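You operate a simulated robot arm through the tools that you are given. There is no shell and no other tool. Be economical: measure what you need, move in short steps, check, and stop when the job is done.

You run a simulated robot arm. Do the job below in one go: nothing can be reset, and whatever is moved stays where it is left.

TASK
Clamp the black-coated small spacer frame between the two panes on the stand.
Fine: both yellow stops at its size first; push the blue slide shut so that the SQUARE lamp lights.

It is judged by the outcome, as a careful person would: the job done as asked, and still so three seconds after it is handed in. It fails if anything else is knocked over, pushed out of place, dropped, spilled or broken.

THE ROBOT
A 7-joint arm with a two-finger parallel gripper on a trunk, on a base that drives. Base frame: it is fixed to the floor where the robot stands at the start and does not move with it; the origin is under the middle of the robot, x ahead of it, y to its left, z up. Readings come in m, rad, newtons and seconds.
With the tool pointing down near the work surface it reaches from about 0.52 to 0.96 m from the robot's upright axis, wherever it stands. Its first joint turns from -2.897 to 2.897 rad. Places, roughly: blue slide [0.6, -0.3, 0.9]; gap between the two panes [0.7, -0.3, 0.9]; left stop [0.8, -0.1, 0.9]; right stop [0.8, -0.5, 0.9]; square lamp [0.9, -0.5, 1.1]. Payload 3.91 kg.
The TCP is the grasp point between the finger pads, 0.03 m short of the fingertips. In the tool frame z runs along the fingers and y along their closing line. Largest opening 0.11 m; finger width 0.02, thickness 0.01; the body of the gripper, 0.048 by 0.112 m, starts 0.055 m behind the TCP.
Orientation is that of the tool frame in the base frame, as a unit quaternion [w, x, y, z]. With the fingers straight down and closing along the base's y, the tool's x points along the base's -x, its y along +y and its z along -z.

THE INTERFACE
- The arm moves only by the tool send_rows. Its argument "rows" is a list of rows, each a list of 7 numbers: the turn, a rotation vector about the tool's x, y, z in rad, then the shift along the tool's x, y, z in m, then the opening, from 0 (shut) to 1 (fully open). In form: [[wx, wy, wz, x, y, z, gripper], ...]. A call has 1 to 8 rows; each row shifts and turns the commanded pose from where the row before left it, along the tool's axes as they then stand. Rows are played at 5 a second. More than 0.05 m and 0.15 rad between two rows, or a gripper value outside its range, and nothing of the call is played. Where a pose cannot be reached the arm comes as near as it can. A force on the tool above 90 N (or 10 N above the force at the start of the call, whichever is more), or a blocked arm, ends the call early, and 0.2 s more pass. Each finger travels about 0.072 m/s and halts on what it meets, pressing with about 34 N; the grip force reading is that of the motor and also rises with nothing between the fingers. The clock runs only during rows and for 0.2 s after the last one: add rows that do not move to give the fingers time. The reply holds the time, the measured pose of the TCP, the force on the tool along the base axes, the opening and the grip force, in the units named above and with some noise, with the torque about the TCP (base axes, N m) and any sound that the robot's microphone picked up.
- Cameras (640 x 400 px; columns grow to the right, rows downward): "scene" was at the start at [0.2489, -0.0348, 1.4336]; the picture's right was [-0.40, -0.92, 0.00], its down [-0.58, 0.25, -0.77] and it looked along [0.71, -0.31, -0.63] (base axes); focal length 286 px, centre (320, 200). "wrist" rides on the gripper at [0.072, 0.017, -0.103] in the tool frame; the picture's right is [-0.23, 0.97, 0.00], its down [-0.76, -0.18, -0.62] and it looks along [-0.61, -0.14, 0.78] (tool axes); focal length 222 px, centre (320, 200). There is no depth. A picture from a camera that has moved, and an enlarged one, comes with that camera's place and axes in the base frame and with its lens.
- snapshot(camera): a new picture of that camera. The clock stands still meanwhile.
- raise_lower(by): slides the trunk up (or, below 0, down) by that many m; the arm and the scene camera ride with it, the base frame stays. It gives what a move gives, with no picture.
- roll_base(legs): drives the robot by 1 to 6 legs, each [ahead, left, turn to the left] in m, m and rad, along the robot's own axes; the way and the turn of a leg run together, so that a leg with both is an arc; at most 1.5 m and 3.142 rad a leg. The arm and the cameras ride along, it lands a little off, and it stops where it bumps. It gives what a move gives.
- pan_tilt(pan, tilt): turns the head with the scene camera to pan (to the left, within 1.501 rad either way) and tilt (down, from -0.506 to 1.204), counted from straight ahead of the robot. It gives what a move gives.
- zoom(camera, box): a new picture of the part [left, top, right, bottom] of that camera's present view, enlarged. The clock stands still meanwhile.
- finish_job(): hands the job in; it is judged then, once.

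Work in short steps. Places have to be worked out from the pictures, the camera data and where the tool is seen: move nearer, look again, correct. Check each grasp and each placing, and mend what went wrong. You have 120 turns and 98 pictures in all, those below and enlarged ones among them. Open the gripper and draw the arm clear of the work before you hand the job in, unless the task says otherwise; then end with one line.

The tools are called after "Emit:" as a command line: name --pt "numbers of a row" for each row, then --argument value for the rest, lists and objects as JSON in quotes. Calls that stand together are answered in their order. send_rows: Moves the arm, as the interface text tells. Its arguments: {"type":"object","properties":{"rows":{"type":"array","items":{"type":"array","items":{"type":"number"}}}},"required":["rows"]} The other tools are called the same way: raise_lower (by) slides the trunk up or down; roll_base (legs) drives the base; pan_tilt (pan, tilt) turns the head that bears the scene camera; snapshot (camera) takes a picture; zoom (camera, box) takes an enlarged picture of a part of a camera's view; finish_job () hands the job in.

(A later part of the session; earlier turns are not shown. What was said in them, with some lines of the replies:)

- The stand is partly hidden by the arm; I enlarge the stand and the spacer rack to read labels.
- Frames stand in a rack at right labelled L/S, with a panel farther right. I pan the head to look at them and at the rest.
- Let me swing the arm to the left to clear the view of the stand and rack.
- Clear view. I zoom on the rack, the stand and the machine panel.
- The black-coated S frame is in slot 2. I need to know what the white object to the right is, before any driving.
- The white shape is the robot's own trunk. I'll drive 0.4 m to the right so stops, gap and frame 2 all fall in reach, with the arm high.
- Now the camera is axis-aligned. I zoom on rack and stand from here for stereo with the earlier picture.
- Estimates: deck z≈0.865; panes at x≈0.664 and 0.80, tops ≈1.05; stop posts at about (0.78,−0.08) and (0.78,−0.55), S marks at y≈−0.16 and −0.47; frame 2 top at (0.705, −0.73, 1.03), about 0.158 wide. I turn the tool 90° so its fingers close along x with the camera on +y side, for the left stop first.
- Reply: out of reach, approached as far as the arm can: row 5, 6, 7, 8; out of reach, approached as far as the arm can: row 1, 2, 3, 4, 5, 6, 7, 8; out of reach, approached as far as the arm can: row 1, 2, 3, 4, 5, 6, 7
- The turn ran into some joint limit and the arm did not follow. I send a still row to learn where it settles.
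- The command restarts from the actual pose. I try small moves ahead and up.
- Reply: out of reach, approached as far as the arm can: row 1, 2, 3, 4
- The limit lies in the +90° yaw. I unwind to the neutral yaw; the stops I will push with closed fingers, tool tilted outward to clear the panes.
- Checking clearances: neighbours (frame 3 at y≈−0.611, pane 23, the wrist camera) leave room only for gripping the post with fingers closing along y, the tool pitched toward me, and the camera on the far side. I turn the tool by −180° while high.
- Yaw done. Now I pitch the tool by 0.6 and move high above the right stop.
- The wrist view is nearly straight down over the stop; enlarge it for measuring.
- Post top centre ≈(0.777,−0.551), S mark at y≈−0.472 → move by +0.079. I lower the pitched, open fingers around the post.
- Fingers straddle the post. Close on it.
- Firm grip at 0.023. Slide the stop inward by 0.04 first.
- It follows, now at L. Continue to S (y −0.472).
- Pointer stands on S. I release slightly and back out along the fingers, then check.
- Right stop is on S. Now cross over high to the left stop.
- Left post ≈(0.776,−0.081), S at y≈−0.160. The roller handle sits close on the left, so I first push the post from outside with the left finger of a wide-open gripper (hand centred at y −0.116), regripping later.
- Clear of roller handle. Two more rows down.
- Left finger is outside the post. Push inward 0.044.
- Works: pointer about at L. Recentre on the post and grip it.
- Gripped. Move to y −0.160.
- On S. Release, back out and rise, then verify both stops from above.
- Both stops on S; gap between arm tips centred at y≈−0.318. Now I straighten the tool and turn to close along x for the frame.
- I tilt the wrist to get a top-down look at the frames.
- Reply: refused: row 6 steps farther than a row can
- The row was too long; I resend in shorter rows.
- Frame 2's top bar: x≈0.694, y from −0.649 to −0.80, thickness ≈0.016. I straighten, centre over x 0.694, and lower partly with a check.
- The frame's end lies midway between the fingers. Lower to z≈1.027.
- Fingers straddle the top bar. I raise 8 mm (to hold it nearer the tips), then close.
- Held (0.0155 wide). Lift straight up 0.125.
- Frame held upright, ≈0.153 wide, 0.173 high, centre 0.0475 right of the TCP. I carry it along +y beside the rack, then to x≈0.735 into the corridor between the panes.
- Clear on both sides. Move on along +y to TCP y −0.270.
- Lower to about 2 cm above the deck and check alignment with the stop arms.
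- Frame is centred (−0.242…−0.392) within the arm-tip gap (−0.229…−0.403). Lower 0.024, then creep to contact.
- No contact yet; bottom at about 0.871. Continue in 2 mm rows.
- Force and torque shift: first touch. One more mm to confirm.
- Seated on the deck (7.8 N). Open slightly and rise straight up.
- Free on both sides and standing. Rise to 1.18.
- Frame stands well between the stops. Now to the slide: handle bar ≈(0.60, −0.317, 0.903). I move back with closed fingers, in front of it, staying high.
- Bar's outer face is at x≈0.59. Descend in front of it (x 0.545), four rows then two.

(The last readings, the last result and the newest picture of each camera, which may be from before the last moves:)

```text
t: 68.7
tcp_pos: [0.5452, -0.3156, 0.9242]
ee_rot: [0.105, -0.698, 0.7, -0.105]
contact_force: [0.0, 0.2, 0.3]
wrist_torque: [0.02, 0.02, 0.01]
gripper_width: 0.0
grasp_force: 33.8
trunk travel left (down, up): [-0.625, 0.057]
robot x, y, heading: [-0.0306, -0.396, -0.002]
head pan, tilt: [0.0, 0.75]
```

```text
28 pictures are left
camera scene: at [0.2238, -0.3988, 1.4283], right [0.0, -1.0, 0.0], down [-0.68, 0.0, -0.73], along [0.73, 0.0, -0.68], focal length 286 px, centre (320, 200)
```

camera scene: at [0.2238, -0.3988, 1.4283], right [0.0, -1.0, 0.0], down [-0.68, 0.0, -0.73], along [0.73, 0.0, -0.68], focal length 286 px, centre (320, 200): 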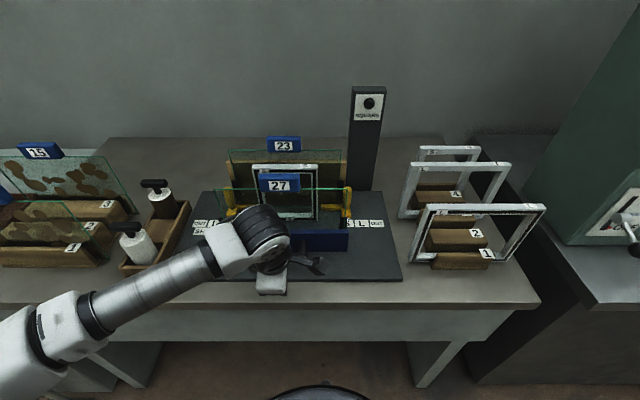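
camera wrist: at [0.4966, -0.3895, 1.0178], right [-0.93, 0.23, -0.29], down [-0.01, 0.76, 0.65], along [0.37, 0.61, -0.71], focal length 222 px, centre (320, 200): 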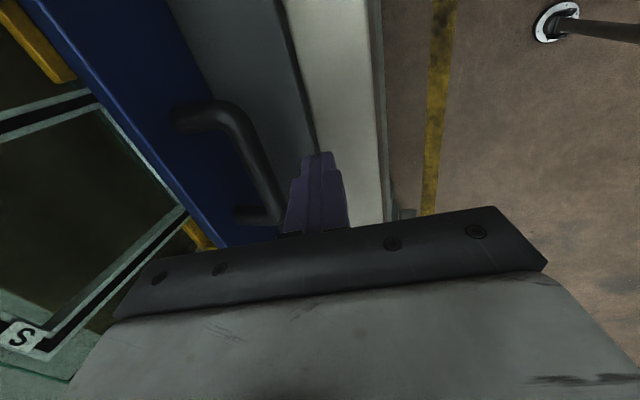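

In position in front of the bar. Push ahead gently 0.04 and watch for contact.

Emit:
send_rows --pt "0 0 0 0 -0.0096 0.003 0" --pt "0 0 0 0 -0.0096 0.003 0" --pt "0 0 0 0 -0.0096 0.003 0" --pt "0 0 0 0 -0.0096 0.003 0"

Emit:
zoom --camera "wrist" --box '[100, 0, 400, 240]'

```text
t: 69.7
tcp_pos: [0.5855, -0.3167, 0.9246]
ee_rot: [0.106, -0.698, 0.701, -0.107]
contact_force: [-2.1, 0.8, -1.5]
wrist_torque: [-0.02, 0.09, 0.01]
gripper_width: 0.0
grasp_force: 34.6
trunk travel left (down, up): [-0.625, 0.057]
robot x, y, heading: [-0.0295, -0.3968, -0.002]
head pan, tilt: [0.0, 0.75]
```

```text
1.67 times, centred on (250, 120) of wrist
camera zoom: at [0.5378, -0.3894, 1.0175], right [-0.93, 0.23, -0.29], down [-0.01, 0.76, 0.65], along [0.37, 0.61, -0.71], focal length 370 px, centre (437, 333)
```

zoom: 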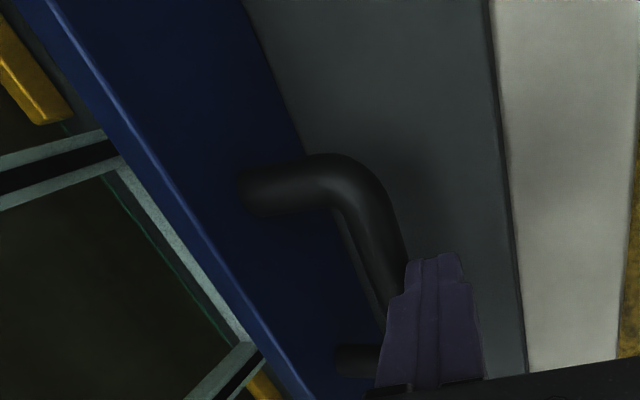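

Fingers at the bar. Push on 0.04 in 1 cm rows.

Emit:
send_rows --pt "0 0 0 0 -0.0096 0.003 0" --pt "0 0 0 0 -0.0096 0.003 0" --pt "0 0 0 0 -0.0096 0.003 0" --pt "0 0 0 0 -0.0096 0.003 0"

Emit:
zoom --camera "scene" --box '[150, 80, 410, 290]'

```text
t: 70.7
tcp_pos: [0.6268, -0.3178, 0.9244]
ee_rot: [0.106, -0.698, 0.7, -0.106]
contact_force: [-1.1, 0.5, -0.4]
wrist_torque: [0.0, 0.02, 0.01]
gripper_width: 0.0
grasp_force: 33.9
trunk travel left (down, up): [-0.625, 0.057]
robot x, y, heading: [-0.0296, -0.3953, -0.001]
head pan, tilt: [0.0, 0.75]
```

```text
1.90 times, centred on (280, 185) of scene
camera zoom: at [0.2237, -0.3988, 1.4283], right [0.0, -1.0, 0.0], down [-0.68, 0.0, -0.73], along [0.73, 0.0, -0.68], focal length 545 px, centre (396, 229)
```

zoom: 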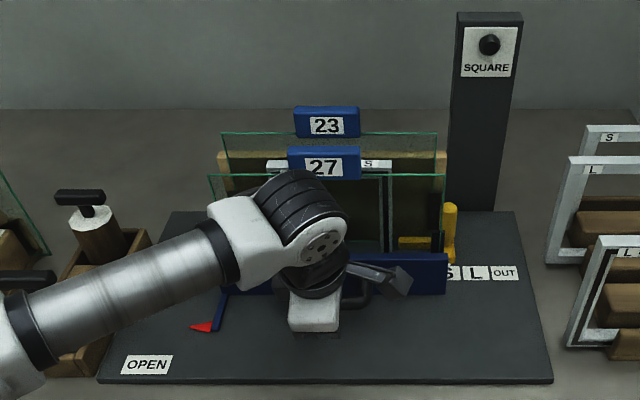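

Slide moves easily. Before continuing I check the forearm's clearance to the front roller.

Emit:
snapshot --camera "scene"

```text
25 pictures are left
camera scene: at [0.2237, -0.3988, 1.4283], right [0.0, -1.0, 0.0], down [-0.68, 0.0, -0.73], along [0.73, 0.0, -0.68], focal length 286 px, centre (320, 200)
```

scene: 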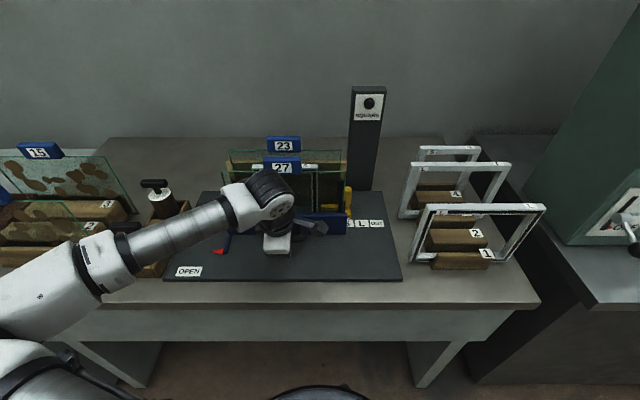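

The forearm is well above the rollers. Continue pushing 0.04.

Emit:
send_rows --pt "0 0 0 0 -0.0096 0.003 0" --pt "0 0 0 0 -0.0096 0.003 0" --pt "0 0 0 0 -0.0096 0.003 0" --pt "0 0 0 0 -0.0096 0.003 0"

Emit:
zoom --camera "scene" --box '[180, 110, 400, 270]'

Emit:
snapshot --camera "wrist"

```text
t: 71.7
tcp_pos: [0.6666, -0.3168, 0.9244]
ee_rot: [0.105, -0.698, 0.7, -0.106]
contact_force: [-0.6, 1.1, -1.8]
wrist_torque: [0.01, 0.07, 0.03]
gripper_width: 0.0
grasp_force: 34.3
trunk travel left (down, up): [-0.625, 0.057]
robot x, y, heading: [-0.0297, -0.3983, -0.0]
head pan, tilt: [0.0, 0.75]
```

```text
2.50 times, centred on (290, 190) of scene
camera zoom: at [0.2238, -0.3987, 1.4283], right [0.0, -1.0, 0.0], down [-0.68, 0.0, -0.73], along [0.73, 0.0, -0.68], focal length 715 px, centre (395, 225)
```

zoom: 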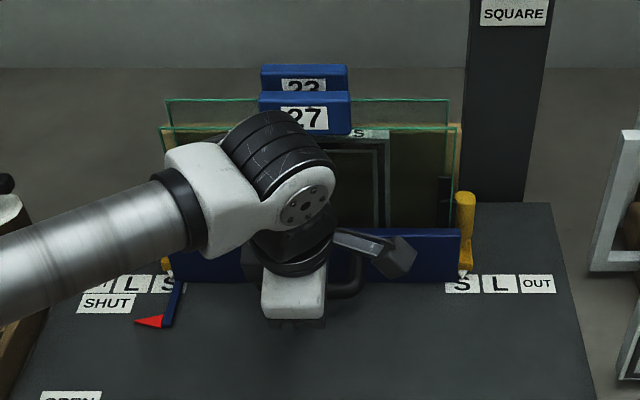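

```text
23 pictures are left
camera wrist: at [0.6185, -0.3902, 1.0174], right [-0.93, 0.23, -0.29], down [-0.01, 0.76, 0.65], along [0.37, 0.61, -0.71], focal length 222 px, centre (320, 200)
```

wrist: 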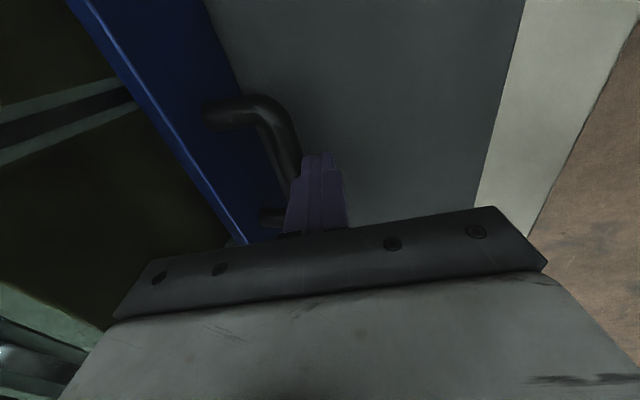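

Nearly at SHUT. Push on in 5 mm rows.

Emit:
send_rows --pt "0 0 0 0 -0.0048 0.0015 0" --pt "0 0 0 0 -0.0048 0.0015 0" --pt "0 0 0 0 -0.0048 0.0015 0" --pt "0 0 0 0 -0.0048 0.0015 0"

Emit:
zoom --camera "scene" --box '[180, 80, 400, 270]'

```text
t: 72.7
tcp_pos: [0.6867, -0.3172, 0.9238]
ee_rot: [0.106, -0.698, 0.701, -0.105]
contact_force: [0.7, 0.7, 0.6]
wrist_torque: [-0.01, 0.04, -0.02]
gripper_width: 0.0001
grasp_force: 34.0
trunk travel left (down, up): [-0.625, 0.057]
robot x, y, heading: [-0.0316, -0.4001, -0.003]
head pan, tilt: [0.0, 0.75]
```

```text
2.11 times, centred on (290, 175) of scene
camera zoom: at [0.2238, -0.3989, 1.4283], right [0.0, -1.0, 0.0], down [-0.68, 0.0, -0.73], along [0.73, 0.0, -0.68], focal length 602 px, centre (383, 253)
```

zoom: 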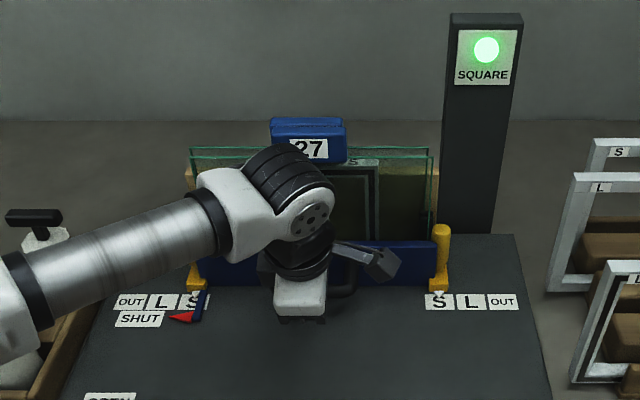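

SQUARE lamp is lit. Force is still about zero, so I press a few mm more gently until it is snug.

Emit:
send_rows --pt "0 0 0 0 -0.0019 0.0006 0" --pt "0 0 0 0 -0.0019 0.0006 0" --pt "0 0 0 0 0 0 0"

Emit:
zoom --camera "scene" --box '[180, 80, 400, 270]'

```text
t: 73.5
tcp_pos: [0.6902, -0.3169, 0.924]
ee_rot: [0.105, -0.698, 0.701, -0.107]
contact_force: [-0.2, -0.2, -0.6]
wrist_torque: [0.02, 0.01, -0.02]
gripper_width: 0.0
grasp_force: 33.9
trunk travel left (down, up): [-0.625, 0.057]
robot x, y, heading: [-0.0295, -0.4005, -0.0]
head pan, tilt: [0.0, 0.75]
```

```text
2.11 times, centred on (290, 175) of scene
camera zoom: at [0.2237, -0.3988, 1.4283], right [0.0, -1.0, 0.0], down [-0.68, 0.0, -0.73], along [0.73, 0.0, -0.68], focal length 602 px, centre (383, 253)
```

zoom: 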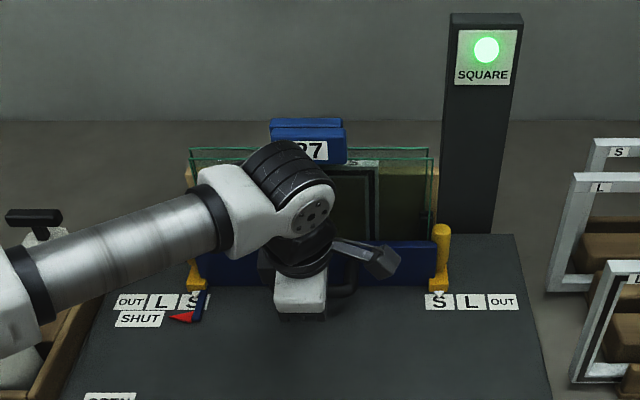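

The slide did not move with me; it may have snapped shut ahead of the finger. I advance a little more to feel the contact.

Emit:
send_rows --pt "0 0 0 0 -0.0029 0.0009 0" --pt "0 0 0 0 -0.0029 0.0009 0" --pt "0 0 0 0 0 0 0"

Emit:
zoom --camera "wrist" --box '[150, 50, 400, 240]'

```text
t: 74.3
tcp_pos: [0.6924, -0.3177, 0.9225]
ee_rot: [0.104, -0.698, 0.701, -0.104]
contact_force: [-25.4, 0.6, 0.2]
wrist_torque: [0.0, 0.64, 0.02]
gripper_width: 0.0
grasp_force: 34.1
trunk travel left (down, up): [-0.625, 0.057]
robot x, y, heading: [-0.031, -0.398, 0.002]
head pan, tilt: [0.0, 0.75]
```

```text
2.11 times, centred on (275, 145) of wrist
camera zoom: at [0.6458, -0.3904, 1.0171], right [-0.93, 0.23, -0.28], down [-0.01, 0.76, 0.65], along [0.37, 0.61, -0.71], focal length 468 px, centre (415, 316)
```

zoom: 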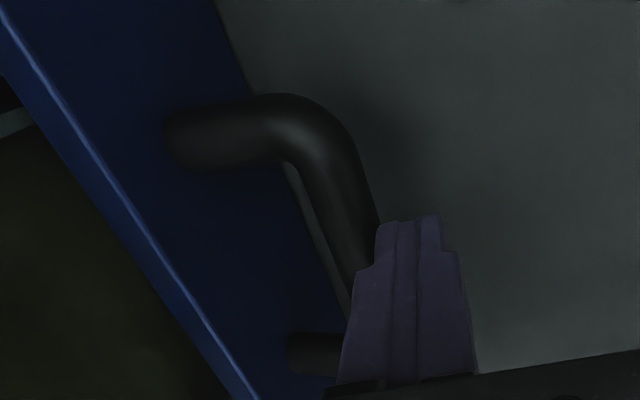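

25 N against a firm stop: shut. Back off 0.07 and rise clear.

Emit:
send_rows --pt "0 0 0 0 0.0096 -0.003 0" --pt "0 0 0 0 0.0287 -0.0089 0" --pt "0 0 0 0 0.0382 -0.0118 0" --pt "0 0 0 0 -0.0127 -0.0411 0" --pt "0 0 0 0 -0.0127 -0.0411 0" --pt "0 0 0 0 -0.0127 -0.0411 0" --pt "0 0 0 0 -0.0127 -0.0411 0" --pt "0 0 0 0 -0.0127 -0.0411 0"

Emit:
send_rows --pt "0 0 0 -0.04 0 0 0.5" --pt "0 0 0 -0.04 0 0 0.5" --pt "0 0 0 -0.04 0 0 0.5" --pt "0 0 0 -0.04 0 0 0.5" --pt "0 0 0 -0.04 0 0 0.5"

Emit:
snapshot --camera "scene"

Emit:
zoom --camera "scene" --box '[170, 80, 410, 280]'

```text
t: 76.1
tcp_pos: [0.6175, -0.3177, 1.1404]
ee_rot: [0.106, -0.698, 0.7, -0.105]
contact_force: [0.6, 0.5, -0.2]
wrist_torque: [0.02, -0.02, -0.04]
gripper_width: 0.0002
grasp_force: 34.1
trunk travel left (down, up): [-0.625, 0.057]
robot x, y, heading: [-0.0309, -0.396, 0.005]
head pan, tilt: [0.0, 0.75]
```

```text
t: 77.3
tcp_pos: [0.6162, -0.1147, 1.1385]
ee_rot: [0.104, -0.698, 0.701, -0.105]
contact_force: [-0.2, -0.7, 0.4]
wrist_torque: [-0.02, -0.01, 0.0]
gripper_width: 0.0552
grasp_force: 0.0
trunk travel left (down, up): [-0.625, 0.057]
robot x, y, heading: [-0.0306, -0.4003, 0.002]
head pan, tilt: [0.0, 0.75]
```

```text
19 pictures are left
camera scene: at [0.2236, -0.3984, 1.4283], right [0.0, -1.0, 0.0], down [-0.68, 0.0, -0.73], along [0.73, 0.0, -0.68], focal length 286 px, centre (320, 200)
```

scene: 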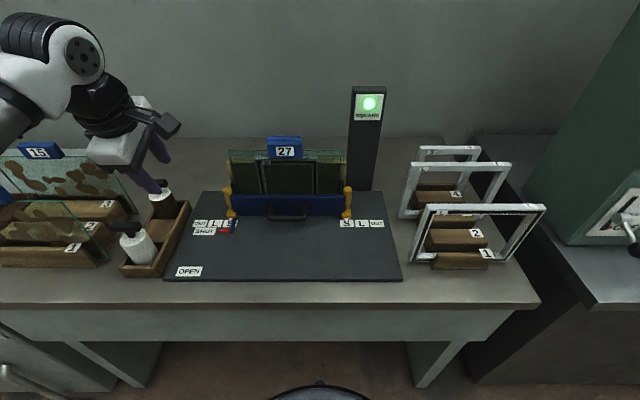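

```text
2.00 times, centred on (290, 180) of scene
camera zoom: at [0.2236, -0.3984, 1.4283], right [0.0, -1.0, 0.0], down [-0.68, 0.0, -0.73], along [0.73, 0.0, -0.68], focal length 572 px, centre (380, 240)
```

zoom: 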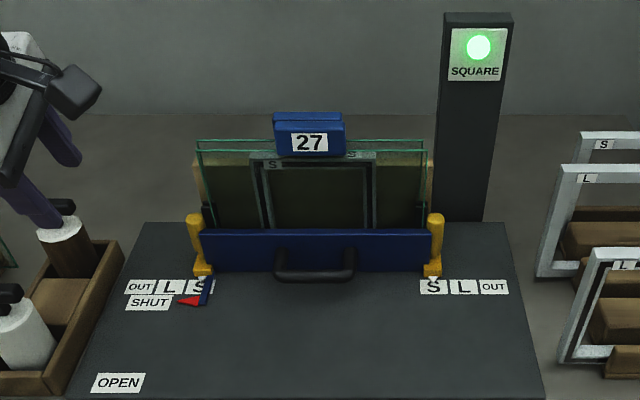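

The frame is clamped, both stops are on S, the slide is at SHUT and the lamp is lit. The arm is clear with the gripper open, so I hand in.

Emit:
finish_job

```text
The job is handed in.
```

The black-coated small spacer frame is clamped between the two panes: both yellow stops were set to S first, the blue slide is shut, and the SQUARE lamp was still lit when I handed the job in.
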